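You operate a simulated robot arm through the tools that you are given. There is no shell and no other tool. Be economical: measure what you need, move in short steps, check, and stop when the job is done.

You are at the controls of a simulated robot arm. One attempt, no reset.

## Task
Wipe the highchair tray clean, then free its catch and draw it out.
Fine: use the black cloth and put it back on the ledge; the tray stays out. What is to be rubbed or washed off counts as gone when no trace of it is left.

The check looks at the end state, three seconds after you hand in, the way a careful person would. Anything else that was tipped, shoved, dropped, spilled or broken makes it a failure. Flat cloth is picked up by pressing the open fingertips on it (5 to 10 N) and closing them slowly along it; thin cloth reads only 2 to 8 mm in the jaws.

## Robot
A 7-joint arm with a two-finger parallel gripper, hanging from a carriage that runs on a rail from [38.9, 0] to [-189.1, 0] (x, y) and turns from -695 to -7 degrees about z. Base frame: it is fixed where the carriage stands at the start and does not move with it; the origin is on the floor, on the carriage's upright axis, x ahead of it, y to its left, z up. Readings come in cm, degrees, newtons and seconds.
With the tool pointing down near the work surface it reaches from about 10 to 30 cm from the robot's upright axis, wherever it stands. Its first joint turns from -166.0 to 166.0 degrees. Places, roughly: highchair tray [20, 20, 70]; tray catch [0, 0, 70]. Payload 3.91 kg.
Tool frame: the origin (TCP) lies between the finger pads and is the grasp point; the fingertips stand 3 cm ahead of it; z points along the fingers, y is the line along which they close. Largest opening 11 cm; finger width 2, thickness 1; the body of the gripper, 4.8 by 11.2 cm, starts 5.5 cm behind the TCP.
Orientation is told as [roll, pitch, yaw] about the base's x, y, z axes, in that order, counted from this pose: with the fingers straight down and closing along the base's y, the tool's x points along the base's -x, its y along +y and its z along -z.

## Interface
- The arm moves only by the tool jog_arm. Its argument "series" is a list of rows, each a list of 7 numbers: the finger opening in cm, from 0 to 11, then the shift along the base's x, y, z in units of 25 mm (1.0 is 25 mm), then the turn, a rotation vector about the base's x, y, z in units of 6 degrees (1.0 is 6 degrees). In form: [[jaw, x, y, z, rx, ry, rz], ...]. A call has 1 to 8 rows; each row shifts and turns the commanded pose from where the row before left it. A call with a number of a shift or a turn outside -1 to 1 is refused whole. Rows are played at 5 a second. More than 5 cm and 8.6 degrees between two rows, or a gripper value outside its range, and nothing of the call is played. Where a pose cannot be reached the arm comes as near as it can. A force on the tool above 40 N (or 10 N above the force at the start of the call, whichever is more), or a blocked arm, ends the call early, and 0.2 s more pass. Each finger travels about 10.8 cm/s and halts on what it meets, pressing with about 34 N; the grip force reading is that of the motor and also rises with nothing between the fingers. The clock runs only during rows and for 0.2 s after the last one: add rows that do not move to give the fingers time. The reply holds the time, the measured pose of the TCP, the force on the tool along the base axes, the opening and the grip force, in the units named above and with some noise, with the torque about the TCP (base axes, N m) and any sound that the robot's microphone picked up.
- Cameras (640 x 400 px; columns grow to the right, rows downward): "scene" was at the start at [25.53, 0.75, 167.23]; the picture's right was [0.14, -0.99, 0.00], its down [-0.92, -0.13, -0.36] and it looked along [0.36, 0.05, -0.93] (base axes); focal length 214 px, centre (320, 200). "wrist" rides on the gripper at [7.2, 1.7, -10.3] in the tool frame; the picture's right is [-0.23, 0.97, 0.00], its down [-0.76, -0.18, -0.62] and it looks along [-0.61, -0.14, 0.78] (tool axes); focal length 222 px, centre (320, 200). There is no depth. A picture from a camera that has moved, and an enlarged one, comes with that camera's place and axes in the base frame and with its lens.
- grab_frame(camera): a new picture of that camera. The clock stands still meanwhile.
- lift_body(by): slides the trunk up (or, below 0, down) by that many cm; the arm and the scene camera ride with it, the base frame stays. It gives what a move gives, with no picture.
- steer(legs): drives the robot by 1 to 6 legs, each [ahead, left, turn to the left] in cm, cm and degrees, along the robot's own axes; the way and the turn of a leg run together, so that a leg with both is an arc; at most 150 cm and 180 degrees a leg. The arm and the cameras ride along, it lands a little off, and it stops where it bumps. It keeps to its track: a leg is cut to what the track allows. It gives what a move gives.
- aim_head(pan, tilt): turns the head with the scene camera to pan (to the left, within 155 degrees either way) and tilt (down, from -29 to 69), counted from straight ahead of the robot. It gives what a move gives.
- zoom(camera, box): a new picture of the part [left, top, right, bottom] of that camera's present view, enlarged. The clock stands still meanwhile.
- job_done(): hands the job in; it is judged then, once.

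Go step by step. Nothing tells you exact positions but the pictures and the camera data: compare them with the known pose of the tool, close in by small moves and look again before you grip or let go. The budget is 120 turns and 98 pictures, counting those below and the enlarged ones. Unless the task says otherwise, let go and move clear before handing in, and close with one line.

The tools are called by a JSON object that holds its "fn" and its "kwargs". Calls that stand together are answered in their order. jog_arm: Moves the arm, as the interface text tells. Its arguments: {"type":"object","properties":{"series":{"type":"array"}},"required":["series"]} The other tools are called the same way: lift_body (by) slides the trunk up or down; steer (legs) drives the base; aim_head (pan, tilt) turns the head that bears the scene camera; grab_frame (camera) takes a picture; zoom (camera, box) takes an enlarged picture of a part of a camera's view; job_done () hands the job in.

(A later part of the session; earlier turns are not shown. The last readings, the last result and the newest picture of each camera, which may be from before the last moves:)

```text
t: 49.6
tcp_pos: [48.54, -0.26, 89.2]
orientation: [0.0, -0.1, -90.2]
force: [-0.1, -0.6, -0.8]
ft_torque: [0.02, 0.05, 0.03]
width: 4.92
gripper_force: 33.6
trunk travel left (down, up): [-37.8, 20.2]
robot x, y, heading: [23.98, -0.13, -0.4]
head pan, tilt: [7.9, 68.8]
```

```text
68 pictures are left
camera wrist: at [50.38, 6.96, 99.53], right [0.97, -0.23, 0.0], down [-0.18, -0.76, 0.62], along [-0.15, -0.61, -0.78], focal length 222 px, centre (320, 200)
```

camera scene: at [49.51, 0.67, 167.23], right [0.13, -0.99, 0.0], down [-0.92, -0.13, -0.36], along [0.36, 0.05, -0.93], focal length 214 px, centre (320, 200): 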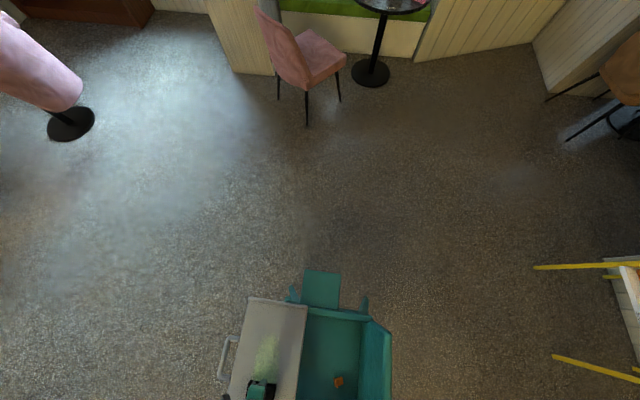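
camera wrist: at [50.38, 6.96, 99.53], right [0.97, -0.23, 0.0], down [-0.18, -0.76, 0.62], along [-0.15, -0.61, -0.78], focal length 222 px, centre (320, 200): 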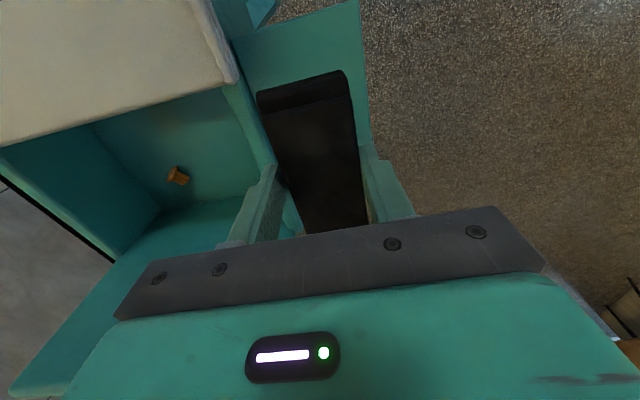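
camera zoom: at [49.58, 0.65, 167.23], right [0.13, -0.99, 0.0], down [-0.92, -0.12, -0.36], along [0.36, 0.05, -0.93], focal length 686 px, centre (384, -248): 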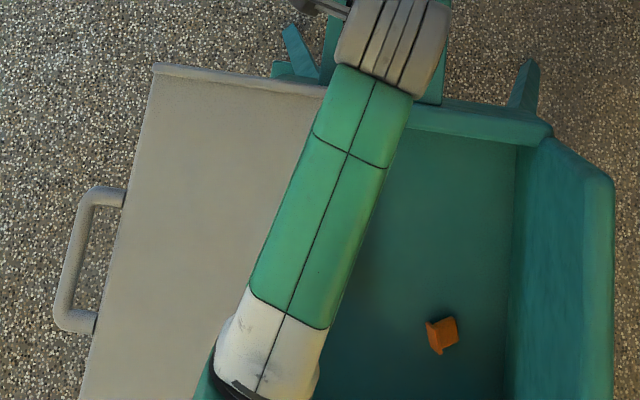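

Before putting the cloth back I'll drive back 24 cm to view the tray's near end unobstructed.

{"fn": "steer", "kwargs": {"legs": [[-22, 0, 0]]}}

{"fn": "zoom", "kwargs": {"camera": "scene", "box": [200, 220, 400, 345]}}

```text
t: 51.3
tcp_pos: [26.23, -0.24, 89.14]
orientation: [-0.1, -0.1, -90.2]
force: [-0.1, 0.2, 0.0]
ft_torque: [0.03, 0.0, -0.04]
width: 4.89
gripper_force: 33.8
trunk travel left (down, up): [-37.8, 20.2]
robot x, y, heading: [1.86, 0.11, -0.2]
head pan, tilt: [7.9, 68.8]
```

```text
3.20 times, centred on (300, 282) of scene
camera zoom: at [27.3, 0.64, 167.23], right [0.13, -0.99, 0.0], down [-0.92, -0.12, -0.36], along [0.36, 0.05, -0.93], focal length 686 px, centre (384, -64)
```

zoom: 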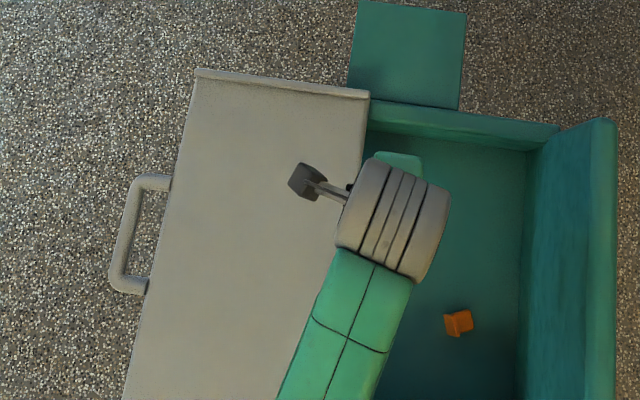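

Tray is clean. Driving back to set the cloth on the ledge.

{"fn": "steer", "kwargs": {"legs": [[22.3, 0, 0]]}}

{"fn": "jog_arm", "kwargs": {"series": [[0, 0, 0, -1, 0, 0, 0], [0, 0, 0, -1, 0, 0, 0], [0, 0, 0, -1, 0, 0, 0], [0, 0, 0, -1, 0, 0, 0], [0, 0, 0, -1, 0, 0, 0], [0, 0, 0, 0, 0, 0, 0]]}}

{"fn": "grab_frame", "kwargs": {"camera": "wrist"}}

```text
t: 53.0
tcp_pos: [48.26, -0.06, 89.27]
orientation: [-0.2, -0.1, -90.1]
force: [0.3, -0.5, -0.7]
ft_torque: [-0.02, 0.04, -0.04]
width: 4.91
gripper_force: 34.0
trunk travel left (down, up): [-37.8, 20.2]
robot x, y, heading: [24.08, -0.03, -0.3]
head pan, tilt: [7.9, 68.8]
```

```text
t: 54.4
tcp_pos: [48.21, -0.29, 76.75]
orientation: [-0.1, 0.0, -90.1]
force: [1.0, -0.7, 0.4]
ft_torque: [0.0, 0.0, 0.02]
width: 4.89
gripper_force: 33.6
trunk travel left (down, up): [-37.8, 20.2]
robot x, y, heading: [23.32, -0.12, -0.0]
head pan, tilt: [7.9, 68.8]
```

```text
66 pictures are left
camera wrist: at [50.11, 6.97, 87.06], right [0.97, -0.23, 0.0], down [-0.18, -0.76, 0.62], along [-0.14, -0.61, -0.78], focal length 222 px, centre (320, 200)
```

wrist: 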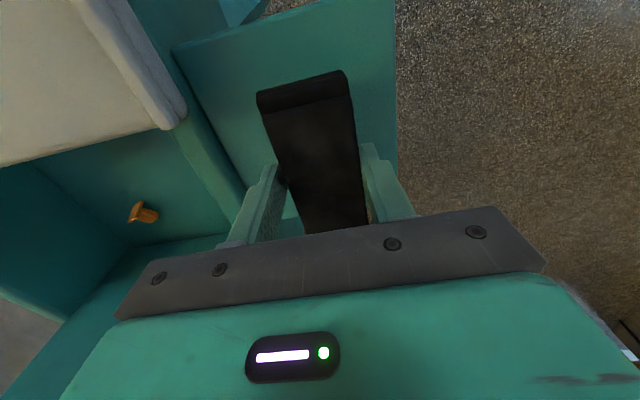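

Right over its old spot. Lowering to the ledge.

{"fn": "jog_arm", "kwargs": {"series": [[0, 0, 0, -0.6, 0, 0, 0], [0, 0, 0, -0.4, 0, 0, 0], [0, 0, 0, -0.12, 0, 0, 0], [0, 0, 0, -0.06, 0, 0, 0], [0, 0, 0, 0, 0, 0, 0]]}}

```text
t: 55.6
tcp_pos: [48.24, 0.01, 73.76]
orientation: [-0.1, -0.1, -90.2]
force: [0.6, 0.1, -0.1]
ft_torque: [0.02, 0.02, 0.03]
width: 4.91
gripper_force: 33.6
trunk travel left (down, up): [-37.8, 20.2]
robot x, y, heading: [23.9, 0.08, -0.0]
head pan, tilt: [7.9, 68.8]
```

{"fn": "jog_arm", "kwargs": {"series": [[0, 0, 0, -0.05, 0, 0, 0], [0, 0, 0, -0.03, 0, 0, 0], [0, 0, 0, 0, 0, 0, 0]]}}

```text
t: 56.4
tcp_pos: [48.17, -0.11, 73.58]
orientation: [-0.1, -0.1, -90.2]
force: [-0.2, -1.3, -0.3]
ft_torque: [0.02, 0.02, 0.0]
width: 4.92
gripper_force: 33.7
trunk travel left (down, up): [-37.8, 20.2]
robot x, y, heading: [23.66, 0.3, 0.0]
head pan, tilt: [7.9, 68.8]
```

{"fn": "jog_arm", "kwargs": {"series": [[0, 0, 0, -0.03, 0, 0, 0], [0, 0, 0, 0, 0, 0, 0]]}}

{"fn": "jog_arm", "kwargs": {"series": [[6, 0, 0, 0, 0, 0, 0], [7.5, 0, 0, 0, 0, 0, 0], [8.5, 0, 0, 0, 0, 0, 0], [8.5, 0, 0, 0.5, 0, 0, 0], [8.5, 0, 0, 1, 0, 0, 0], [8.5, 0, 0, 1, 0, 0, 0], [8.5, 0, 0, 1, 0, 0, 0], [8.5, 0, 0, 1, 0, 0, 0]]}}

{"fn": "grab_frame", "kwargs": {"camera": "wrist"}}

```text
t: 57.0
tcp_pos: [48.25, -0.08, 73.44]
orientation: [-0.1, -0.1, -90.2]
force: [-0.8, -0.5, -0.6]
ft_torque: [0.0, 0.02, 0.0]
width: 4.88
gripper_force: 34.0
trunk travel left (down, up): [-37.8, 20.2]
robot x, y, heading: [23.81, 0.0, -0.3]
head pan, tilt: [7.9, 68.8]
```

```text
t: 58.8
tcp_pos: [48.25, -0.23, 84.64]
orientation: [-0.1, -0.1, -90.1]
force: [-0.4, -0.1, -0.3]
ft_torque: [0.02, 0.0, -0.02]
width: 8.53
gripper_force: 0.1
trunk travel left (down, up): [-37.8, 20.2]
robot x, y, heading: [23.72, 0.2, 0.2]
head pan, tilt: [7.9, 68.8]
```

```text
65 pictures are left
camera wrist: at [50.09, 7.05, 94.92], right [0.97, -0.23, 0.0], down [-0.18, -0.76, 0.62], along [-0.14, -0.61, -0.78], focal length 222 px, centre (320, 200)
```

wrist: 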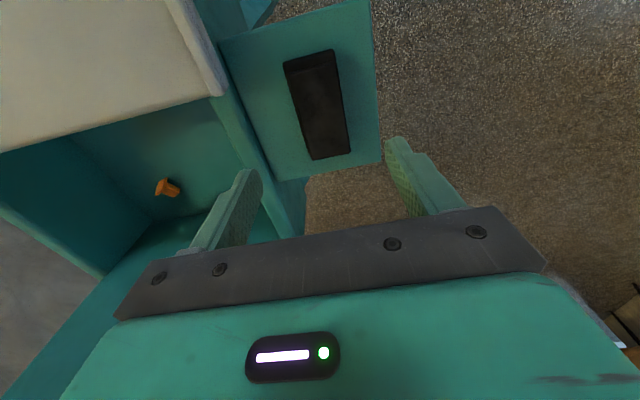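

Cloth is back. Now I'll raise the arm and drive back to inspect the yellow catch.

{"fn": "jog_arm", "kwargs": {"series": [[8.5, 0, 0, 1, 0, 0, 0], [8.5, 0, 0, 1, 0, 0, 0], [8.5, 0, 0, 1, 0, 0, 0], [8.5, 0, 0, 1, 0, 0, 0], [8.5, 0, 0, 0, 0, 0, 0]]}}

{"fn": "steer", "kwargs": {"legs": [[-60, 0, 0]]}}

{"fn": "grab_frame", "kwargs": {"camera": "scene"}}

{"fn": "grab_frame", "kwargs": {"camera": "wrist"}}

```text
t: 60.0
tcp_pos: [48.24, -0.15, 94.71]
orientation: [0.0, -0.1, -90.0]
force: [0.7, -0.2, 0.0]
ft_torque: [-0.02, 0.02, -0.02]
width: 8.49
gripper_force: 0.1
trunk travel left (down, up): [-37.8, 20.2]
robot x, y, heading: [23.59, -0.27, -0.2]
head pan, tilt: [7.9, 68.8]
```

```text
t: 63.4
tcp_pos: [-11.81, 0.17, 94.64]
orientation: [0.0, -0.1, -89.4]
force: [-0.3, 0.2, -0.9]
ft_torque: [0.01, 0.02, 0.01]
width: 8.51
gripper_force: 0.0
trunk travel left (down, up): [-37.8, 20.2]
robot x, y, heading: [-36.46, 0.31, 0.6]
head pan, tilt: [7.9, 68.8]
```

```text
64 pictures are left
camera scene: at [-10.64, 1.0, 167.23], right [0.15, -0.99, 0.0], down [-0.92, -0.14, -0.36], along [0.36, 0.05, -0.93], focal length 214 px, centre (320, 200)
```

scene: 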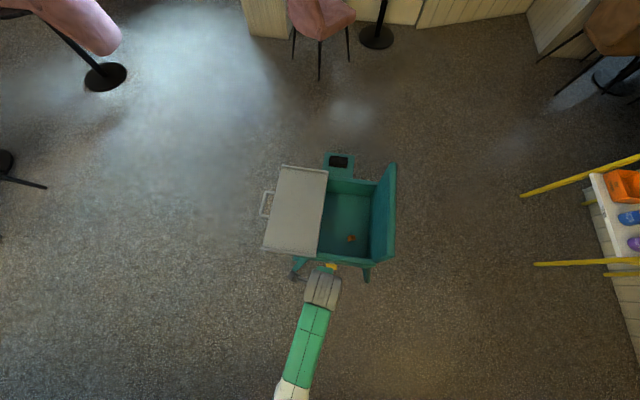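

```text
63 pictures are left
camera wrist: at [-10.0, 7.34, 105.06], right [0.98, -0.22, 0.0], down [-0.17, -0.76, 0.62], along [-0.14, -0.61, -0.78], focal length 222 px, centre (320, 200)
```

wrist: 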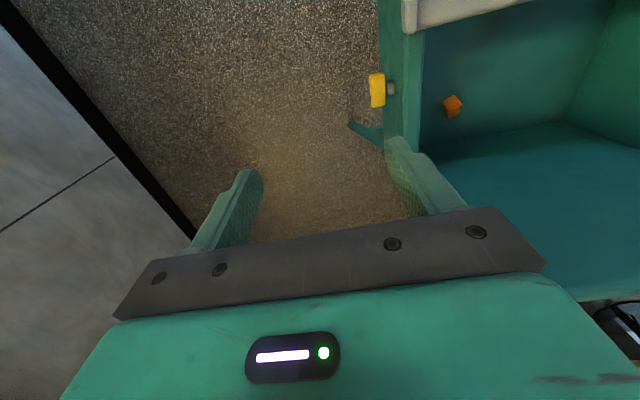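

{"fn": "zoom", "kwargs": {"camera": "scene", "box": [250, 150, 410, 250]}}

{"fn": "zoom", "kwargs": {"camera": "wrist", "box": [330, 50, 450, 125]}}

{"fn": "zoom", "kwargs": {"camera": "scene", "box": [280, 240, 376, 300]}}

```text
4.00 times, centred on (330, 200) of scene
camera zoom: at [-10.64, 1.0, 167.23], right [0.15, -0.99, 0.0], down [-0.92, -0.14, -0.36], along [0.36, 0.05, -0.93], focal length 858 px, centre (280, 200)
```

zoom: 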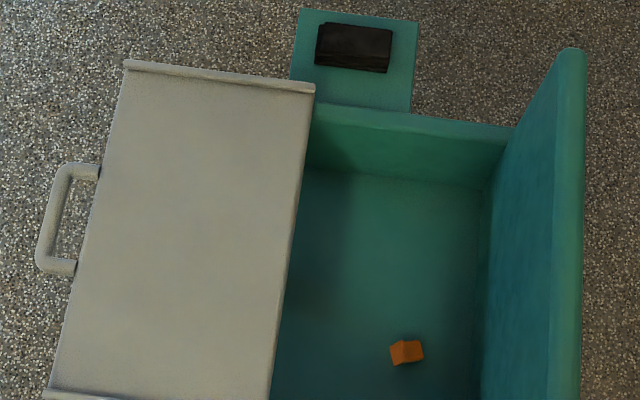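

```text
5.33 times, centred on (390, 88) of wrist
camera zoom: at [-10.0, 7.34, 105.06], right [0.98, -0.22, 0.0], down [-0.17, -0.76, 0.62], along [-0.14, -0.61, -0.78], focal length 1185 px, centre (-53, 800)
```

zoom: 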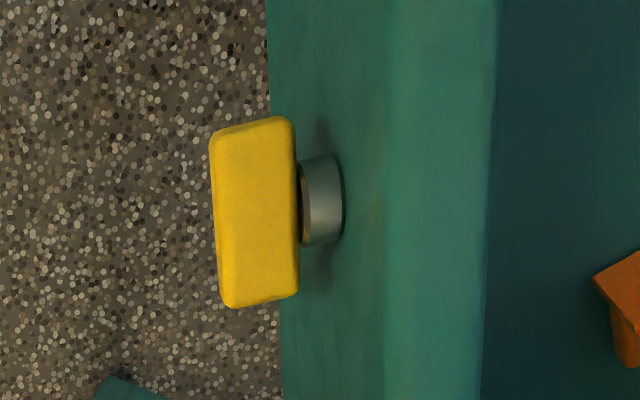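

```text
6.67 times, centred on (328, 270) of scene
camera zoom: at [-10.64, 1.0, 167.23], right [0.15, -0.99, 0.0], down [-0.92, -0.14, -0.36], along [0.36, 0.05, -0.93], focal length 1430 px, centre (267, -267)
```

zoom: 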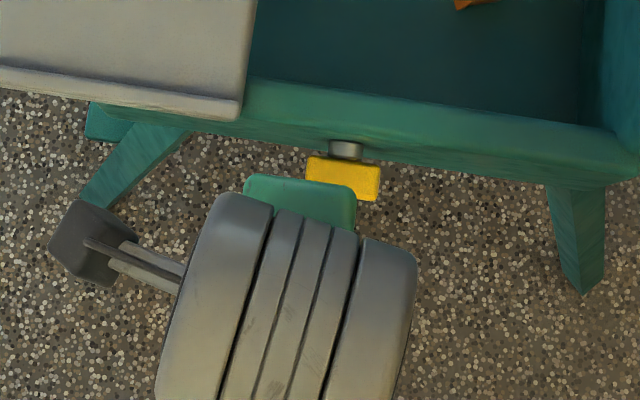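

The tray is clean throughout. The catch is a yellow crossbar on a grey shaft sticking out (−x) of the chair side near [-2.7, -3.3, 66]. I'll step back for a side-on view of it.

{"fn": "steer", "kwargs": {"legs": [[-50, 0, 0]]}}

{"fn": "aim_head", "kwargs": {"pan": 0, "tilt": 50}}

{"fn": "grab_frame", "kwargs": {"camera": "scene"}}

```text
t: 66.3
tcp_pos: [-61.33, -0.09, 94.76]
orientation: [-0.1, -0.1, -89.8]
force: [0.3, 0.4, 0.3]
ft_torque: [-0.03, -0.04, 0.0]
width: 8.48
gripper_force: 0.1
trunk travel left (down, up): [-37.8, 20.2]
robot x, y, heading: [-85.95, -0.06, 0.3]
head pan, tilt: [7.9, 68.8]
```

```text
t: 67.2
tcp_pos: [-61.44, 0.0, 94.74]
orientation: [0.0, -0.1, -89.8]
force: [0.2, -0.5, -1.3]
ft_torque: [-0.01, -0.01, 0.02]
width: 8.5
gripper_force: 0.1
trunk travel left (down, up): [-37.8, 20.2]
robot x, y, heading: [-85.94, 0.16, 0.1]
head pan, tilt: [0.0, 50.0]
```

```text
59 pictures are left
camera scene: at [-58.12, 0.07, 169.42], right [0.0, -1.0, 0.0], down [-0.77, 0.0, -0.64], along [0.64, 0.0, -0.77], focal length 214 px, centre (320, 200)
```

scene: 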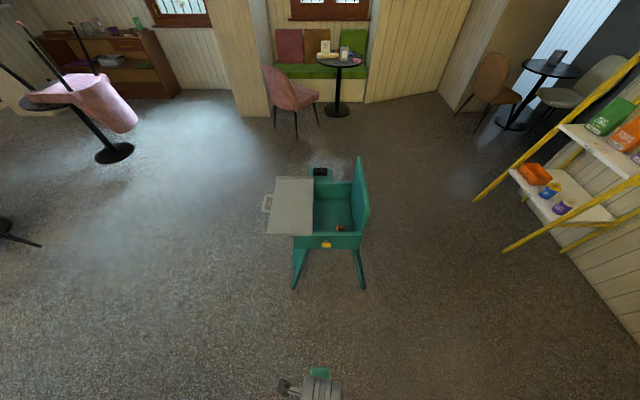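

{"fn": "zoom", "kwargs": {"camera": "scene", "box": [296, 224, 360, 264]}}

```text
10.00 times, centred on (328, 244) of scene
camera zoom: at [-58.12, 0.07, 169.42], right [0.0, -1.0, 0.0], down [-0.77, 0.0, -0.64], along [0.64, 0.0, -0.77], focal length 2145 px, centre (240, -240)
```

zoom: 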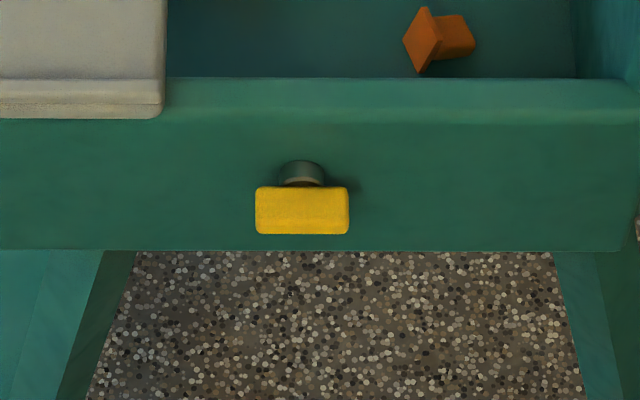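

The catch bar is about 5 cm (y) × 2 cm (x) × 1.6 cm (z) centred near [-2.5, -3.3, 65]. I'll turn the tool horizontal (pointing +x, closing vertically) out here in open space.

{"fn": "jog_arm", "kwargs": {"series": [[6, 0.8, 0, 0, 0, -1, 0], [6, 0.8, 0, 0, 0, -1, 0], [6, 0.8, 0, 0, 0, -1, 0], [6, 0.8, 0, 0, 0, -1, 0], [6, 0.8, 0, 0, 0, -1, 0], [6, 0.8, 0, 0, 0, -1, 0], [6, 0.8, 0, 0, 0, -1, 0], [6, 0, 0, 0, 0, 0, 0]]}}

{"fn": "jog_arm", "kwargs": {"series": [[6, 0.8, 0, 0, 0, -1, 0], [6, 0.8, 0, 0, 0, -1, 0], [6, 0.8, 0, 0, 0, -1, 0], [6, 0.8, 0, 0, 0, -1, 0], [6, 0.8, 0, 0, 0, -1, 0], [6, 0.8, 0, 0, 0, -1, 0], [6, 0.8, 0, 0, 0, -1, 0], [6, 0.8, 0, 0, 0, -1, 0]]}}

{"fn": "grab_frame", "kwargs": {"camera": "scene"}}

```text
t: 69.0
tcp_pos: [-47.42, 0.03, 94.85]
orientation: [41.9, -0.2, -89.9]
force: [0.1, -0.6, 0.9]
ft_torque: [0.02, 0.01, -0.04]
width: 6.03
gripper_force: 0.0
trunk travel left (down, up): [-37.8, 20.2]
robot x, y, heading: [-85.97, 0.22, 0.2]
head pan, tilt: [0.0, 50.0]
```

```text
t: 70.8
tcp_pos: [-31.41, 0.3, 94.89]
orientation: [89.9, -0.2, -90.1]
force: [-0.3, 0.0, 0.0]
ft_torque: [0.02, -0.01, 0.01]
width: 6.03
gripper_force: 0.1
trunk travel left (down, up): [-37.8, 20.2]
robot x, y, heading: [-85.65, 0.1, -0.0]
head pan, tilt: [0.0, 50.0]
```

```text
57 pictures are left
camera scene: at [-58.11, 0.07, 169.43], right [0.0, -1.0, 0.0], down [-0.77, 0.0, -0.64], along [0.64, 0.0, -0.77], focal length 214 px, centre (320, 200)
```

scene: 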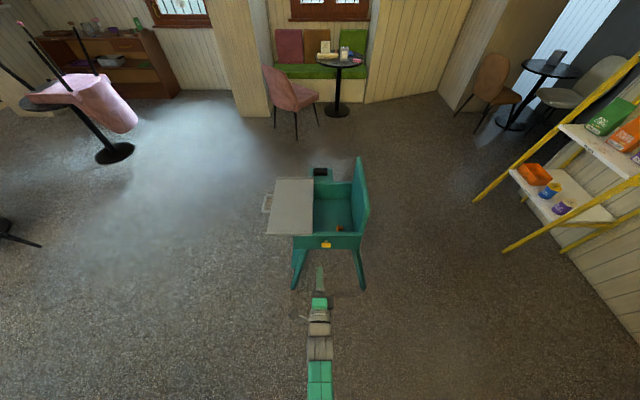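

Tool is horizontal. Lowering the trunk to catch height and aligning y.

{"fn": "lift_body", "kwargs": {"by": -29.7}}

{"fn": "jog_arm", "kwargs": {"series": [[6, 0, -0.7, 0, 0, 0, 0], [6, 0, -0.7, 0, 0, 0, 0], [6, 0, 0, 0, 0, 0, 0]]}}

{"fn": "grab_frame", "kwargs": {"camera": "wrist"}}

{"fn": "zoom", "kwargs": {"camera": "scene", "box": [240, 140, 400, 240]}}

```text
t: 73.7
tcp_pos: [-31.4, 0.16, 65.12]
orientation: [89.9, -0.2, -90.2]
force: [-0.2, 0.3, -0.2]
ft_torque: [-0.03, 0.03, -0.01]
width: 6.0
gripper_force: 0.1
trunk travel left (down, up): [-8.1, 49.9]
robot x, y, heading: [-85.87, 0.19, 0.2]
head pan, tilt: [0.0, 50.0]
```

```text
t: 74.5
tcp_pos: [-31.31, -3.14, 65.08]
orientation: [89.9, -0.2, -90.1]
force: [-0.2, -0.6, -1.3]
ft_torque: [-0.01, -0.02, 0.0]
width: 5.99
gripper_force: 0.0
trunk travel left (down, up): [-8.1, 49.9]
robot x, y, heading: [-86.02, -0.36, 0.3]
head pan, tilt: [0.0, 50.0]
```

```text
56 pictures are left
camera wrist: at [-41.62, 3.99, 66.87], right [0.0, -0.22, 0.97], down [-0.62, -0.76, -0.17], along [0.78, -0.61, -0.14], focal length 222 px, centre (320, 200)
```

wrist: 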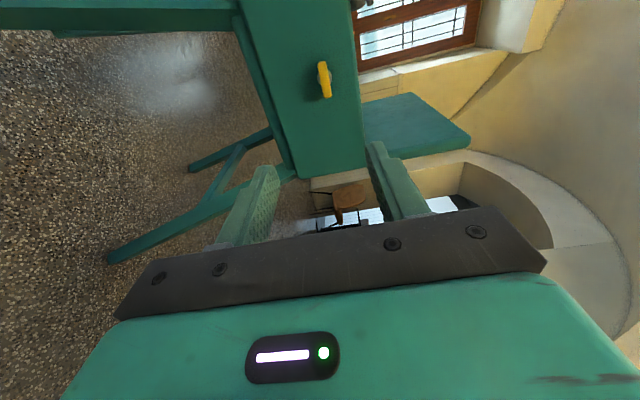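

```text
4.00 times, centred on (320, 190) of scene
camera zoom: at [-58.12, 0.07, 139.73], right [0.0, -1.0, 0.0], down [-0.77, 0.0, -0.64], along [0.64, 0.0, -0.77], focal length 858 px, centre (320, 240)
```

zoom: 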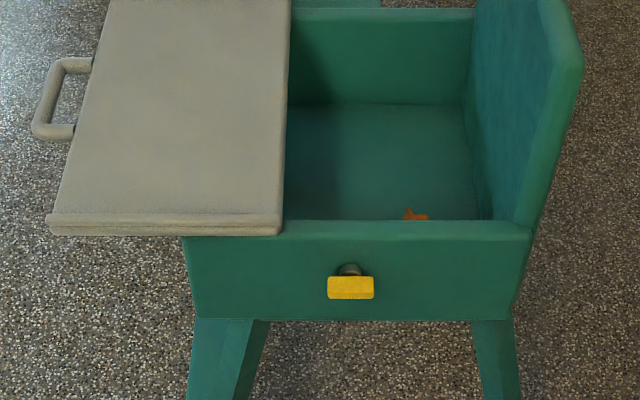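

{"fn": "zoom", "kwargs": {"camera": "wrist", "box": [280, 50, 376, 110]}}

{"fn": "zoom", "kwargs": {"camera": "scene", "box": [304, 196, 352, 226]}}

```text
6.67 times, centred on (328, 80) of wrist
camera zoom: at [-41.62, 3.99, 66.87], right [0.0, -0.22, 0.97], down [-0.62, -0.76, -0.17], along [0.78, -0.61, -0.14], focal length 1481 px, centre (267, 1000)
```

zoom: 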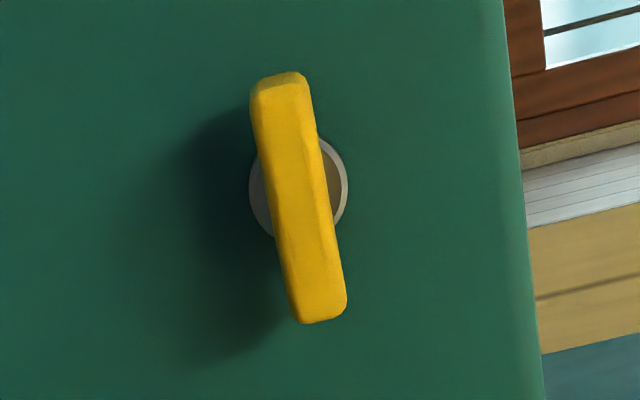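

```text
13.33 times, centred on (328, 211) of scene
camera zoom: at [-58.12, 0.07, 139.73], right [0.0, -1.0, 0.0], down [-0.77, 0.0, -0.64], along [0.64, 0.0, -0.77], focal length 2860 px, centre (213, 53)
```

zoom: 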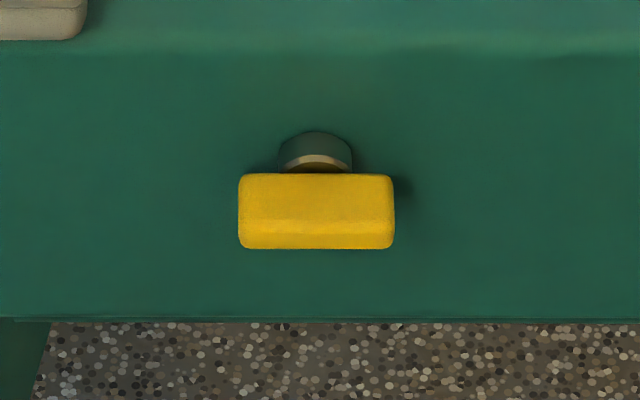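

It's a turn handle: horizontal bar on a round boss, centre ≈[-3, -3.1, 65.6]. I'll drive closer, then check alignment.

{"fn": "steer", "kwargs": {"legs": [[17, 0, 0]]}}

{"fn": "grab_frame", "kwargs": {"camera": "wrist"}}

{"fn": "zoom", "kwargs": {"camera": "scene", "box": [270, 180, 366, 240]}}

```text
t: 76.0
tcp_pos: [-14.48, -2.98, 65.18]
orientation: [89.9, -0.2, -89.9]
force: [0.1, 0.3, 0.3]
ft_torque: [0.0, 0.01, 0.04]
width: 6.01
gripper_force: 0.0
trunk travel left (down, up): [-8.1, 49.9]
robot x, y, heading: [-68.92, -0.04, 0.1]
head pan, tilt: [0.0, 50.0]
```

```text
52 pictures are left
camera wrist: at [-24.67, 4.11, 66.89], right [0.0, -0.22, 0.97], down [-0.62, -0.76, -0.17], along [0.78, -0.61, -0.14], focal length 222 px, centre (320, 200)
```

wrist: 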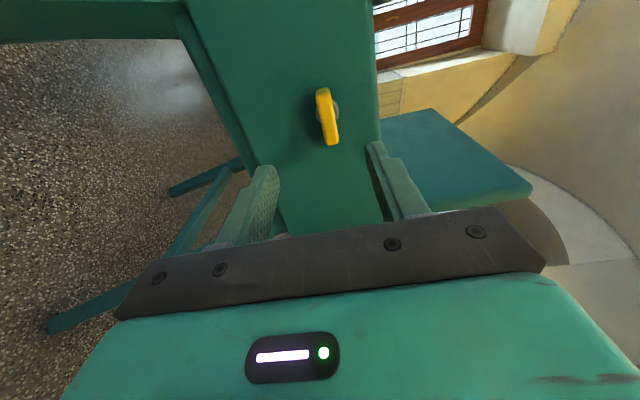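

```text
6.67 times, centred on (318, 210) of scene
camera zoom: at [-41.2, 0.14, 139.74], right [0.01, -1.0, 0.0], down [-0.77, 0.0, -0.64], along [0.64, 0.0, -0.77], focal length 1430 px, centre (333, 133)
```

zoom: 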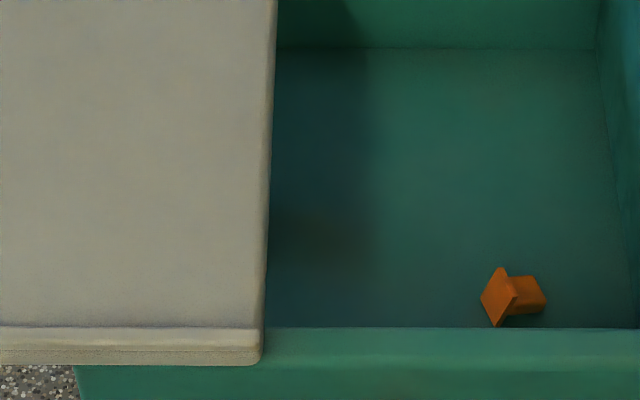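

Bar at z≈65.9, y≈-3. Adjusting and approaching to tips just before the bar.

{"fn": "jog_arm", "kwargs": {"series": [[5, 0.7, 0, 0.15, 0, 0, 0], [5, 0.7, 0, 0.1, 0, 0, 0], [5, 0.7, 0, 0, 0, 0, 0], [5, 0.7, 0, 0, 0, 0, 0], [5, 0, 0, 0, 0, 0, 0]]}}

{"fn": "grab_frame", "kwargs": {"camera": "wrist"}}

{"fn": "grab_frame", "kwargs": {"camera": "scene"}}

```text
t: 77.2
tcp_pos: [-7.69, -3.01, 65.69]
orientation: [89.9, -0.2, -89.9]
force: [-0.2, 0.2, 0.8]
ft_torque: [-0.01, -0.04, -0.01]
width: 5.01
gripper_force: 0.1
trunk travel left (down, up): [-8.1, 49.9]
robot x, y, heading: [-68.77, 0.06, 0.4]
head pan, tilt: [0.0, 50.0]
```

```text
50 pictures are left
camera wrist: at [-17.89, 4.15, 67.4], right [0.0, -0.22, 0.97], down [-0.62, -0.76, -0.17], along [0.78, -0.61, -0.14], focal length 222 px, centre (320, 200)
```

wrist: 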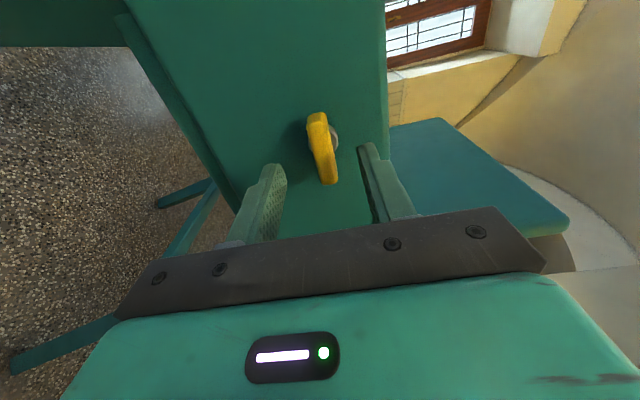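

```text
49 pictures are left
camera scene: at [-41.26, 0.14, 139.72], right [0.01, -1.0, 0.0], down [-0.77, 0.0, -0.64], along [0.64, 0.0, -0.77], focal length 214 px, centre (320, 200)
```

scene: 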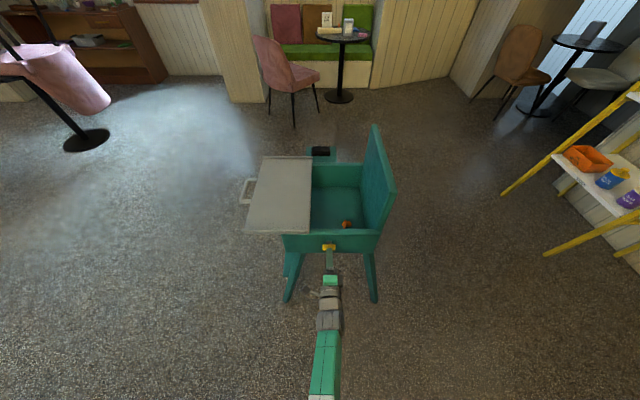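

Aligned. Advancing so the pads overlap the bar.

{"fn": "jog_arm", "kwargs": {"series": [[5, 0.5, 0.05, 0.06, 0, 0, 0], [5, 0.4, 0, 0, 0, 0, 0], [5, 0, 0, 0, 0, 0, 0]]}}

{"fn": "zoom", "kwargs": {"camera": "wrist", "box": [220, 100, 420, 225]}}

{"fn": "zoom", "kwargs": {"camera": "scene", "box": [298, 225, 362, 265]}}

```text
t: 78.0
tcp_pos: [-5.38, -2.83, 66.0]
orientation: [90.0, -0.3, -89.9]
force: [0.6, -1.2, -0.1]
ft_torque: [0.01, -0.06, -0.02]
width: 5.02
gripper_force: 0.0
trunk travel left (down, up): [-8.1, 49.9]
robot x, y, heading: [-68.91, 0.08, 0.2]
head pan, tilt: [0.0, 50.0]
```

```text
3.20 times, centred on (320, 162) of wrist
camera zoom: at [-15.55, 4.31, 67.62], right [0.0, -0.22, 0.97], down [-0.62, -0.76, -0.17], along [0.78, -0.61, -0.14], focal length 711 px, centre (320, 320)
```

zoom: 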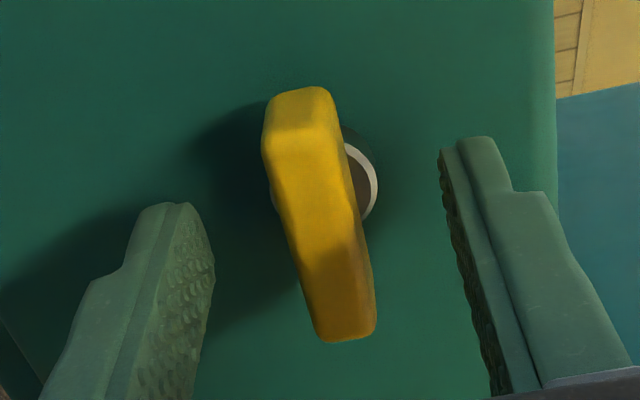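

```text
10.00 times, centred on (330, 245) of scene
camera zoom: at [-41.25, 0.14, 139.72], right [0.01, -1.0, 0.0], down [-0.77, 0.0, -0.64], along [0.64, 0.0, -0.77], focal length 2145 px, centre (220, -250)
```

zoom: 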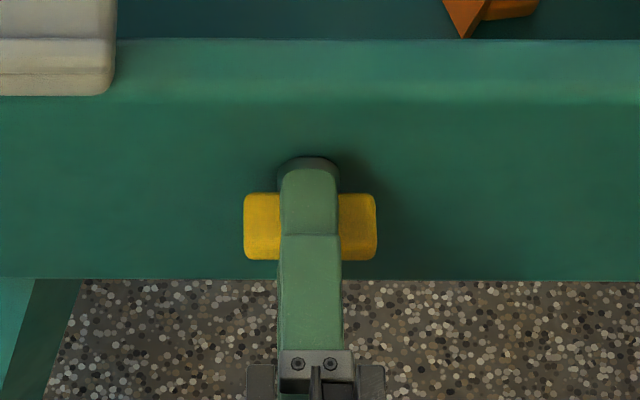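

Centred. Closing on the bar.

{"fn": "jog_arm", "kwargs": {"series": [[4, 0, 0, 0, 0, 0, 0], [3, 0, 0, 0, 0, 0, 0], [2.2, 0, 0, 0, 0, 0, 0], [1.4, 0, 0, 0, 0, 0, 0], [0.6, 0, 0, 0, 0, 0, 0], [0, 0, 0, 0, 0, 0, 0], [0, 0, 0, 0, 0, 0, 0]]}}

{"fn": "zoom", "kwargs": {"camera": "wrist", "box": [220, 100, 420, 225]}}

```text
t: 79.6
tcp_pos: [-5.27, -2.89, 65.99]
orientation: [89.9, -0.2, -90.0]
force: [-1.9, 1.1, 3.6]
ft_torque: [0.0, -0.19, 0.09]
width: 1.38
gripper_force: 45.4
trunk travel left (down, up): [-8.1, 49.9]
robot x, y, heading: [-68.76, 0.28, 0.3]
head pan, tilt: [0.0, 50.0]
```

```text
3.20 times, centred on (320, 162) of wrist
camera zoom: at [-15.53, 4.32, 67.66], right [0.0, -0.22, 0.97], down [-0.62, -0.76, -0.17], along [0.78, -0.61, -0.14], focal length 711 px, centre (320, 320)
```

zoom: 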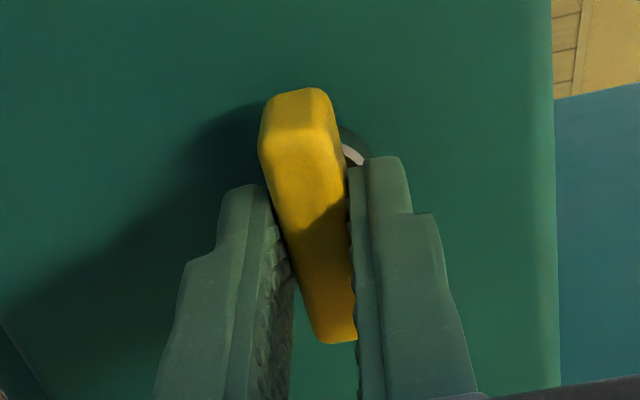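

Gripped at 1.4 cm. Gently testing a turn about x.

{"fn": "jog_arm", "kwargs": {"series": [[0, 0, 0, 0, 0.5, 0, 0], [0, 0, 0, 0, 0.5, 0, 0], [0, 0, 0, 0, 0, 0, 0]]}}

```text
t: 80.4
tcp_pos: [-5.3, -2.79, 66.04]
orientation: [89.9, 5.7, -89.9]
force: [-2.4, 1.1, 4.4]
ft_torque: [-1.14, -0.2, 0.75]
width: 1.5
gripper_force: 44.6
trunk travel left (down, up): [-8.1, 49.9]
robot x, y, heading: [-68.73, 0.05, 0.4]
head pan, tilt: [0.0, 50.0]
```

{"fn": "jog_arm", "kwargs": {"series": [[0, 0, 0, 0, -0.5, 0, 0], [0, 0, 0, 0, -0.5, 0, 0], [0, 0, 0, 0, -0.5, 0, 0], [0, 0, 0, 0, -0.5, 0, 0], [0, 0, 0, 0, 0, 0, 0]]}}

{"fn": "zoom", "kwargs": {"camera": "wrist", "box": [220, 100, 420, 225]}}

```text
t: 81.6
tcp_pos: [-5.25, -2.96, 66.12]
orientation: [89.9, -6.1, -89.9]
force: [-2.0, 2.2, 4.5]
ft_torque: [-0.02, -0.22, 0.34]
width: 1.39
gripper_force: 44.8
trunk travel left (down, up): [-8.1, 49.9]
robot x, y, heading: [-68.93, 0.1, 0.5]
head pan, tilt: [0.0, 50.0]
```

```text
3.20 times, centred on (320, 162) of wrist
camera zoom: at [-15.53, 4.42, 66.89], right [0.0, -0.12, 0.99], down [-0.62, -0.78, -0.09], along [0.78, -0.62, -0.08], focal length 711 px, centre (320, 320)
```

zoom: 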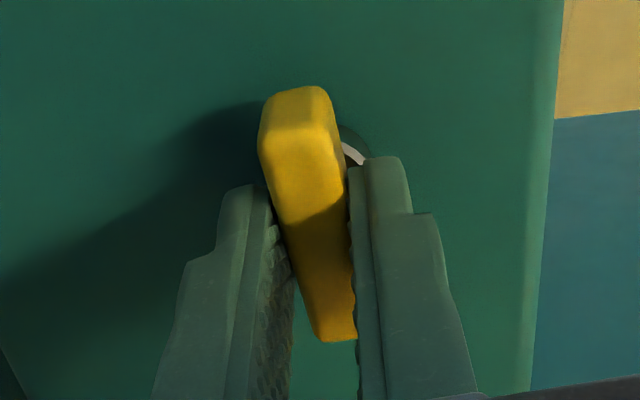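

It turns freely in the negative direction. Continuing the turn.

{"fn": "jog_arm", "kwargs": {"series": [[0, 0, 0, 0, -0.7, 0, 0], [0, 0, 0, 0, -0.7, 0, 0], [0, 0, 0, 0, -0.7, 0, 0], [0, 0, 0, 0, -0.7, 0, 0], [0, 0, 0, 0, -0.7, 0, 0], [0, 0, 0, 0, -0.7, 0, 0], [0, 0, 0, 0, 0, 0, 0]]}}

```text
t: 83.2
tcp_pos: [-5.37, -2.98, 65.89]
orientation: [89.9, -31.3, -89.9]
force: [0.5, 0.8, -2.9]
ft_torque: [0.01, -0.82, -0.91]
width: 1.39
gripper_force: 45.1
trunk travel left (down, up): [-8.1, 49.9]
robot x, y, heading: [-69.21, 0.32, 0.2]
head pan, tilt: [0.0, 50.0]
```

{"fn": "jog_arm", "kwargs": {"series": [[0, 0, 0, 0, -0.7, 0, 0], [0, 0, 0, 0, -0.7, 0, 0], [0, 0, 0, 0, -0.7, 0, 0], [0, 0, 0, 0, -0.7, 0, 0], [0, 0, 0, 0, -0.7, 0, 0], [0, 0, 0, 0, -0.7, 0, 0], [0, 0, 0, 0, 0, 0, 0]]}}

```text
t: 84.8
tcp_pos: [-5.37, -2.96, 66.04]
orientation: [89.6, -56.8, -89.8]
force: [0.9, 0.8, -6.9]
ft_torque: [0.02, -0.76, -0.29]
width: 1.38
gripper_force: 44.4
trunk travel left (down, up): [-8.1, 49.9]
robot x, y, heading: [-68.88, -0.02, 0.5]
head pan, tilt: [0.0, 50.0]
```

{"fn": "jog_arm", "kwargs": {"series": [[0, 0, 0, 0, -0.7, 0, 0], [0, 0, 0, 0, -0.7, 0, 0], [0, 0, 0, 0, -0.7, 0, 0], [0, 0, 0, 0, -0.7, 0, 0], [0, 0, 0, 0, -0.7, 0, 0], [0, 0, 0, 0, -0.7, 0, 0], [0, 0, 0, 0, 0, 0, 0]]}}

{"fn": "grab_frame", "kwargs": {"camera": "wrist"}}

```text
t: 86.4
tcp_pos: [-5.27, -2.84, 65.89]
orientation: [88.3, -82.0, -88.5]
force: [8.5, -2.2, -20.1]
ft_torque: [0.01, 0.71, 0.25]
width: 1.39
gripper_force: 44.9
trunk travel left (down, up): [-8.1, 49.9]
robot x, y, heading: [-69.0, 0.01, 0.4]
head pan, tilt: [0.0, 50.0]
```

```text
44 pictures are left
camera wrist: at [-15.55, -0.32, 59.01], right [0.0, 0.93, 0.36], down [-0.62, -0.28, 0.73], along [0.78, -0.23, 0.58], focal length 222 px, centre (320, 200)
```

wrist: 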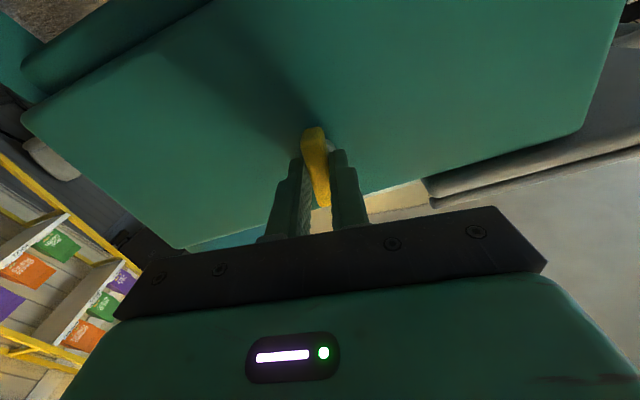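

{"fn": "jog_arm", "kwargs": {"series": [[0, 0, 0, -0.03, -0.5, 0, 0], [0, 0, 0, 0, -0.5, 0, 0], [0, 0, 0, 0, -0.35, 0, 0], [0, 0, 0, 0, 0, 0, 0]]}}

{"fn": "grab_frame", "kwargs": {"camera": "scene"}}

```text
t: 87.4
tcp_pos: [-5.23, -3.05, 66.03]
orientation: [23.2, -89.8, -23.5]
force: [3.0, -1.7, -9.7]
ft_torque: [-0.01, 1.41, 0.17]
width: 1.38
gripper_force: 45.1
trunk travel left (down, up): [-8.1, 49.9]
robot x, y, heading: [-68.83, -0.2, 0.3]
head pan, tilt: [0.0, 50.0]
```

```text
43 pictures are left
camera scene: at [-41.27, 0.12, 139.72], right [0.01, -1.0, 0.0], down [-0.77, 0.0, -0.64], along [0.64, 0.0, -0.77], focal length 214 px, centre (320, 200)
```

scene: 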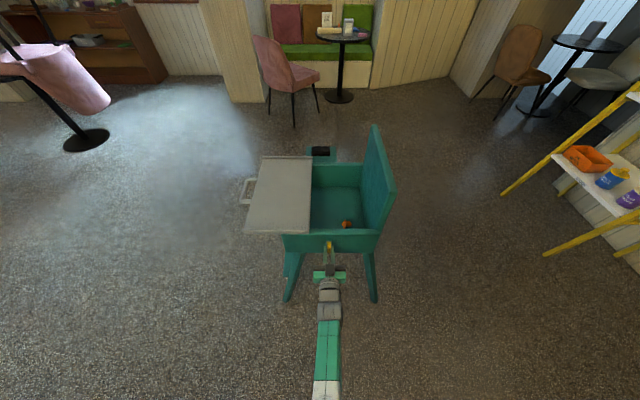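

Bar is now vertical. Testing whether there's an end stop just beyond.

{"fn": "jog_arm", "kwargs": {"series": [[0, 0, 0, -0.015, -0.5, 0, 0], [0, 0, 0, 0, -0.5, 0, 0], [0, 0, 0, 0, 0, 0, 0]]}}

```text
t: 88.2
tcp_pos: [-5.34, -3.0, 65.96]
orientation: [-90.7, -84.1, 90.6]
force: [-2.5, -3.3, 0.1]
ft_torque: [1.14, -0.41, 0.43]
width: 1.49
gripper_force: 45.0
trunk travel left (down, up): [-8.1, 49.9]
robot x, y, heading: [-68.97, -0.35, 0.2]
head pan, tilt: [0.0, 50.0]
```

End stop at 90° — the catch is turned fully. Releasing and backing off.

{"fn": "jog_arm", "kwargs": {"series": [[0, 0, 0, 0, 0.5, 0, 0], [0, 0, 0, 0, 0.45, 0, 0], [0, 0, 0, 0, 0, 0, 0], [3, 0, 0, 0, 0, 0, 0], [5, 0, 0, 0, 0, 0, 0], [5, 0, 0, 0, 0, 0, 0], [5, -0.8, 0, 0, 0, 0, 0], [5, -0.8, 0, 0, 0, 0, 0]]}}

{"fn": "steer", "kwargs": {"legs": [[-14, 0, 0]]}}

{"fn": "zoom", "kwargs": {"camera": "scene", "box": [230, 150, 390, 250]}}

```text
t: 90.0
tcp_pos: [-9.12, -3.04, 65.81]
orientation: [-77.5, -89.8, 77.4]
force: [0.2, -0.6, -0.6]
ft_torque: [0.03, -0.02, -0.02]
width: 4.99
gripper_force: 0.1
trunk travel left (down, up): [-8.1, 49.9]
robot x, y, heading: [-69.1, -0.26, 0.4]
head pan, tilt: [0.0, 50.0]
```

```text
t: 91.3
tcp_pos: [-23.57, -3.06, 65.65]
orientation: [-66.1, -89.8, 66.1]
force: [-0.2, -0.6, -0.4]
ft_torque: [0.01, 0.02, -0.01]
width: 5.0
gripper_force: 0.1
trunk travel left (down, up): [-8.1, 49.9]
robot x, y, heading: [-83.29, 0.14, 0.2]
head pan, tilt: [0.0, 50.0]
```

```text
4.00 times, centred on (310, 200) of scene
camera zoom: at [-55.49, 0.15, 139.71], right [0.01, -1.0, 0.0], down [-0.77, -0.01, -0.64], along [0.64, 0.0, -0.77], focal length 858 px, centre (360, 200)
```

zoom: 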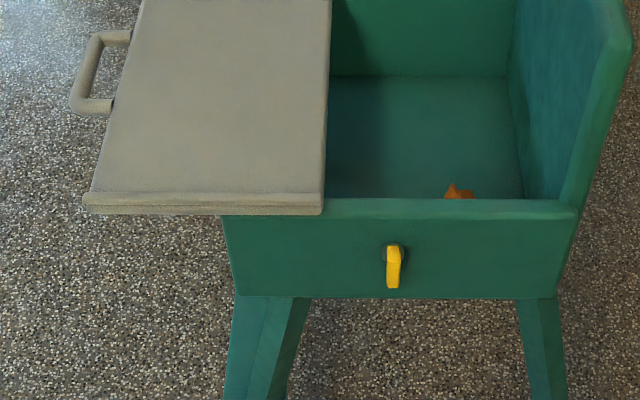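

Catch bar is now vertical (freed). Next I'll raise, bring the tool back to pointing down, and go for the tray handle.

{"fn": "lift_body", "kwargs": {"by": 32}}

{"fn": "jog_arm", "kwargs": {"series": [[4, -0.6, 0, 0, 0, 1, 0], [4, -0.6, 0, 0, 0, 1, 0], [4, -0.6, 0, 0, 0, 1, 0], [4, -0.6, 0, 0, 0, 1, 0], [4, -0.6, 0, 0, 0, 1, 0], [4, -0.6, 0, 0, 0, 1, 0], [4, -0.6, 0, 0, 0, 1, 0], [4, -0.6, 0, 0, 0, 1, 0]]}}

{"fn": "jog_arm", "kwargs": {"series": [[4, -0.6, 0, 0, 0, 1, 0], [4, -0.6, 0, 0, 0, 1, 0], [4, -0.6, 0, 0, 0, 1, 0], [4, -0.6, 0, 0, 0, 1, 0], [4, -0.6, 0, 0, 0, 1, 0], [4, -0.6, 0, 0, 0, 1, 0], [4, -0.6, 0, 0, 0, 1, 0], [4, 0, 0, 0, 0, 0, 0]]}}

```text
t: 94.5
tcp_pos: [-23.35, -3.13, 97.89]
orientation: [-74.1, -89.8, 74.0]
force: [0.4, 0.4, 0.2]
ft_torque: [-0.01, 0.01, -0.02]
width: 4.97
gripper_force: 0.0
trunk travel left (down, up): [-40.1, 17.9]
robot x, y, heading: [-83.28, 0.45, 0.5]
head pan, tilt: [0.0, 50.0]
```

```text
t: 96.3
tcp_pos: [-32.07, -1.74, 97.77]
orientation: [2.6, -56.5, 0.9]
force: [0.2, -0.1, 0.4]
ft_torque: [0.0, 0.01, 0.0]
width: 4.01
gripper_force: 0.0
out of reach, approached as far as the arm can: row 2, 3, 4, 8
trunk travel left (down, up): [-40.1, 17.9]
robot x, y, heading: [-83.09, 0.42, 0.4]
head pan, tilt: [0.0, 50.0]
```

```text
t: 98.1
tcp_pos: [-47.87, -5.99, 88.1]
orientation: [3.8, -28.1, 1.4]
force: [0.0, 0.4, -0.3]
ft_torque: [0.03, 0.01, 0.02]
width: 4.0
gripper_force: 0.1
out of reach, approached as far as the arm can: row 1, 2, 3, 4, 5, 6, 7
trunk travel left (down, up): [-40.1, 17.9]
robot x, y, heading: [-82.89, -0.16, 0.5]
head pan, tilt: [0.0, 50.0]
```

{"fn": "jog_arm", "kwargs": {"series": [[4, 0, 0, 0, 0, 0, 0], [4, 0, 0, 0, 0, 0, 0], [4, 0, 0, 0, 0, 0, 0], [4, 0, 0, 0, 0, 0, 0]]}}

{"fn": "grab_frame", "kwargs": {"camera": "scene"}}

```text
t: 99.1
tcp_pos: [-47.79, -5.94, 88.1]
orientation: [3.7, -28.2, 1.5]
force: [0.2, 0.6, 0.1]
ft_torque: [-0.01, 0.02, 0.01]
width: 4.01
gripper_force: 0.1
trunk travel left (down, up): [-40.1, 17.9]
robot x, y, heading: [-83.08, -0.01, 0.4]
head pan, tilt: [0.0, 50.0]
```

```text
41 pictures are left
camera scene: at [-55.44, 0.15, 171.73], right [0.01, -1.0, 0.0], down [-0.77, -0.01, -0.64], along [0.64, 0.0, -0.77], focal length 214 px, centre (320, 200)
```

scene: 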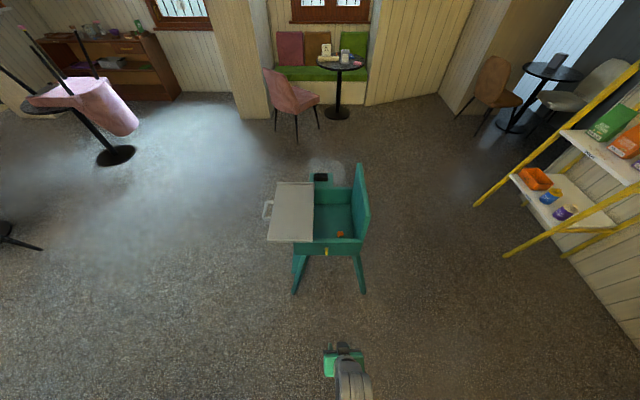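

A wrist joint limit is in the way; I'll unwind by yawing -90 as before.

{"fn": "jog_arm", "kwargs": {"series": [[4, 0, 0, 0.2, 0, 0, -1], [4, 0, 0, 0.2, 0, 0, -1], [4, 0, 0, 0.2, 0, 0, -1], [4, 0, 0, 0.2, 0, 0, -1], [4, 0, 0, 0, 0, 0, -1], [4, 0, 0, 0, 0, 0, -1], [4, 0, 0, 0, 0, 0, -1], [4, 0, 0, 0, 0, 0, 0]]}}

```text
t: 100.9
tcp_pos: [-59.36, -26.88, 87.19]
orientation: [5.1, -28.2, -40.4]
force: [0.7, -0.7, 0.6]
ft_torque: [0.01, -0.02, -0.03]
width: 3.99
gripper_force: 0.1
out of reach, approached as far as the arm can: row 1, 2, 3, 4, 5, 6, 7
trunk travel left (down, up): [-40.1, 17.9]
robot x, y, heading: [-83.53, 0.03, 0.4]
head pan, tilt: [0.0, 50.0]
```

The tilt joint is the limit. I'll reverse: undo the yaw, return to horizontal, unroll, and then tilt down as before.

{"fn": "jog_arm", "kwargs": {"series": [[4, 0, 0, 0, 0, 0, 1], [4, 0, 0, 0, 0, 0, 1], [4, 0, 0, 0, 0, 0, 1], [4, 0, 0, 0, 0, 0, 1], [4, 0, 0, 0, 0, 0, 1], [4, 0, 0, 0, 0, 0, 1], [4, 0, 0, 0, 0, 0, 1], [4, 0, 0, 0, 0, 0, 0]]}}

{"fn": "jog_arm", "kwargs": {"series": [[4, 0.6, 0, 0, 0, -1, 0], [4, 0.6, 0, 0, 0, -1, 0], [4, 0.6, 0, 0, 0, -1, 0], [4, 0.6, 0, 0, 0, -1, 0], [4, 0.6, 0, 0, 0, -1, 0], [4, 0.6, 0, 0, 0, -1, 0], [4, 0.6, 0, 0, 0, -1, 0], [4, 0.6, 0, 0, 0, -1, 0]]}}

```text
t: 102.7
tcp_pos: [-59.27, -26.87, 87.29]
orientation: [2.9, -28.1, 1.6]
force: [0.3, 0.1, -0.1]
ft_torque: [0.0, -0.05, 0.03]
width: 4.02
gripper_force: 0.2
trunk travel left (down, up): [-40.1, 17.9]
robot x, y, heading: [-83.31, -0.45, 0.3]
head pan, tilt: [0.0, 50.0]
```

```text
t: 104.5
tcp_pos: [-47.25, -26.83, 87.28]
orientation: [-1.7, -76.1, 5.5]
force: [1.2, 0.3, -0.2]
ft_torque: [0.01, -0.02, -0.01]
width: 3.99
gripper_force: 0.0
trunk travel left (down, up): [-40.1, 17.9]
robot x, y, heading: [-82.96, -0.16, 0.2]
head pan, tilt: [0.0, 50.0]
```

{"fn": "jog_arm", "kwargs": {"series": [[4, 0.6, 0, 0, 0, -1, 0], [4, 0.6, 0, 0, 0, -1, 0], [4, 0.6, 0.7, 0, 1, 0, 0], [4, 0, 0.7, 0, 1, 0, 0], [4, 0, 0.7, 0, 1, 0, 0], [4, 0, 0.7, 0, 1, 0, 0], [4, 0, 0.7, 0, 1, 0, 0], [4, 0, 0.7, 0, 1, 0, 0]]}}

{"fn": "jog_arm", "kwargs": {"series": [[4, 0, 0.7, 0, 1, 0, 0], [4, 0, 0.7, 0, 1, 0, 0], [4, 0, 0.7, 0, 1, 0, 0], [4, 0, 0.7, 0, 1, 0, 0], [4, 0, 0.7, 0, 1, 0, 0], [4, 0, 0.7, 0, 1, 0, 0], [4, 0, 0.7, 0, 1, 0, 0], [4, 0, 0.7, 0, 1, 0, 0]]}}

```text
t: 106.3
tcp_pos: [-42.87, -16.5, 87.21]
orientation: [90.9, -55.0, -86.7]
force: [0.0, 0.3, -0.5]
ft_torque: [0.01, -0.01, -0.02]
width: 4.01
gripper_force: 0.2
trunk travel left (down, up): [-40.1, 17.9]
robot x, y, heading: [-83.23, 0.03, 0.6]
head pan, tilt: [0.0, 50.0]
```

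```text
t: 108.1
tcp_pos: [-42.73, -2.51, 87.3]
orientation: [93.3, -7.2, -88.0]
force: [-0.2, 0.8, 0.3]
ft_torque: [-0.01, -0.04, 0.01]
width: 4.0
gripper_force: 0.0
trunk travel left (down, up): [-40.1, 17.9]
robot x, y, heading: [-82.7, 0.09, 0.3]
head pan, tilt: [0.0, 50.0]
```

{"fn": "jog_arm", "kwargs": {"series": [[4, 0, 0, 0.3, 1, 0, 0], [4, -0.7, 0, 0.3, 0, 1, 0], [4, -0.7, 0, 0.3, 0, 1, 0], [4, -0.7, 0, 0.3, 0, 1, 0], [4, -0.7, 0, 0.3, 0, 1, 0], [4, -0.7, 0, 0.3, 0, 1, 0], [4, -0.7, 0, 0.3, 0, 1, 0], [4, -0.7, 0, 0, 0, 1, 0]]}}

{"fn": "jog_arm", "kwargs": {"series": [[4, -0.7, 0, 0, 0, 1, 0], [4, -0.7, 0, 0, 0, 1, 0], [4, -0.7, 0, 0, 0, 1, 0], [4, 0, 0, 0, 0, 1, 0], [4, 0, 0, 0, 0, 1, 0], [4, 0, 0, 0, 0, 1, 0], [4, 0, 0, 0, 0, 1, 0], [4, 0, 0, 0, 0, 1, 0]]}}

```text
t: 109.9
tcp_pos: [-55.13, -2.31, 92.57]
orientation: [51.6, 0.2, -87.6]
force: [0.1, 0.1, 0.5]
ft_torque: [-0.01, -0.02, 0.01]
width: 4.0
gripper_force: 0.1
trunk travel left (down, up): [-40.1, 17.9]
robot x, y, heading: [-82.92, -0.13, 0.3]
head pan, tilt: [0.0, 50.0]
```

```text
t: 111.7
tcp_pos: [-60.32, -2.4, 92.44]
orientation: [3.6, 1.9, -88.7]
force: [-0.4, -0.2, 0.6]
ft_torque: [-0.05, -0.01, 0.01]
width: 4.0
gripper_force: 0.1
trunk travel left (down, up): [-40.1, 17.9]
robot x, y, heading: [-83.02, -0.01, 0.5]
head pan, tilt: [0.0, 50.0]
```

Recovered: tool down. Now swing the arm to the left with a +90° yaw so the jaws close along y.

{"fn": "jog_arm", "kwargs": {"series": [[4, -0.3, 0.92, 0.2, -0.32, 0.6, 0.5], [4, -0.5, 0.92, 0.2, 0, 0, 1], [4, -0.6, 0.92, 0, 0, 0, 1], [4, -0.6, 0.92, 0, 0, 0, 1], [4, -0.6, 0.92, 0, 0, 0, 1], [4, -0.6, 0.92, 0, 0, 0, 1], [4, -0.6, 0.92, 0, 0, 0, 1], [4, -0.6, 0.92, 0, 0, 0, 1]]}}

{"fn": "jog_arm", "kwargs": {"series": [[4, -0.6, 0.92, 0, 0, 0, 1], [4, -0.6, 0.92, 0, 0, 0, 1], [4, -0.6, 0.92, 0, 0, 0, 1], [4, -0.6, 0.92, 0, 0, 0, 1], [4, -0.6, 0.92, 0, 0, 0, 1], [4, -0.6, 0.92, 0, 0, 0, 1], [4, -0.6, 0.92, 0, 0, 0, 1], [4, 0, 0, 0, 0, 0, 0.3]]}}

```text
t: 113.5
tcp_pos: [-71.37, 15.89, 93.55]
orientation: [0.0, 0.2, -43.6]
force: [0.0, 0.5, -0.1]
ft_torque: [0.04, 0.0, 0.01]
width: 4.02
gripper_force: 0.0
trunk travel left (down, up): [-40.1, 17.9]
robot x, y, heading: [-82.82, 0.09, 0.3]
head pan, tilt: [0.0, 50.0]
```

```text
t: 115.3
tcp_pos: [-82.04, 32.06, 93.44]
orientation: [0.0, 0.2, 0.2]
force: [0.0, 1.1, -0.5]
ft_torque: [0.0, -0.02, -0.01]
width: 4.02
gripper_force: 0.0
trunk travel left (down, up): [-40.1, 17.9]
robot x, y, heading: [-83.04, 0.1, 0.5]
head pan, tilt: [0.0, 50.0]
```

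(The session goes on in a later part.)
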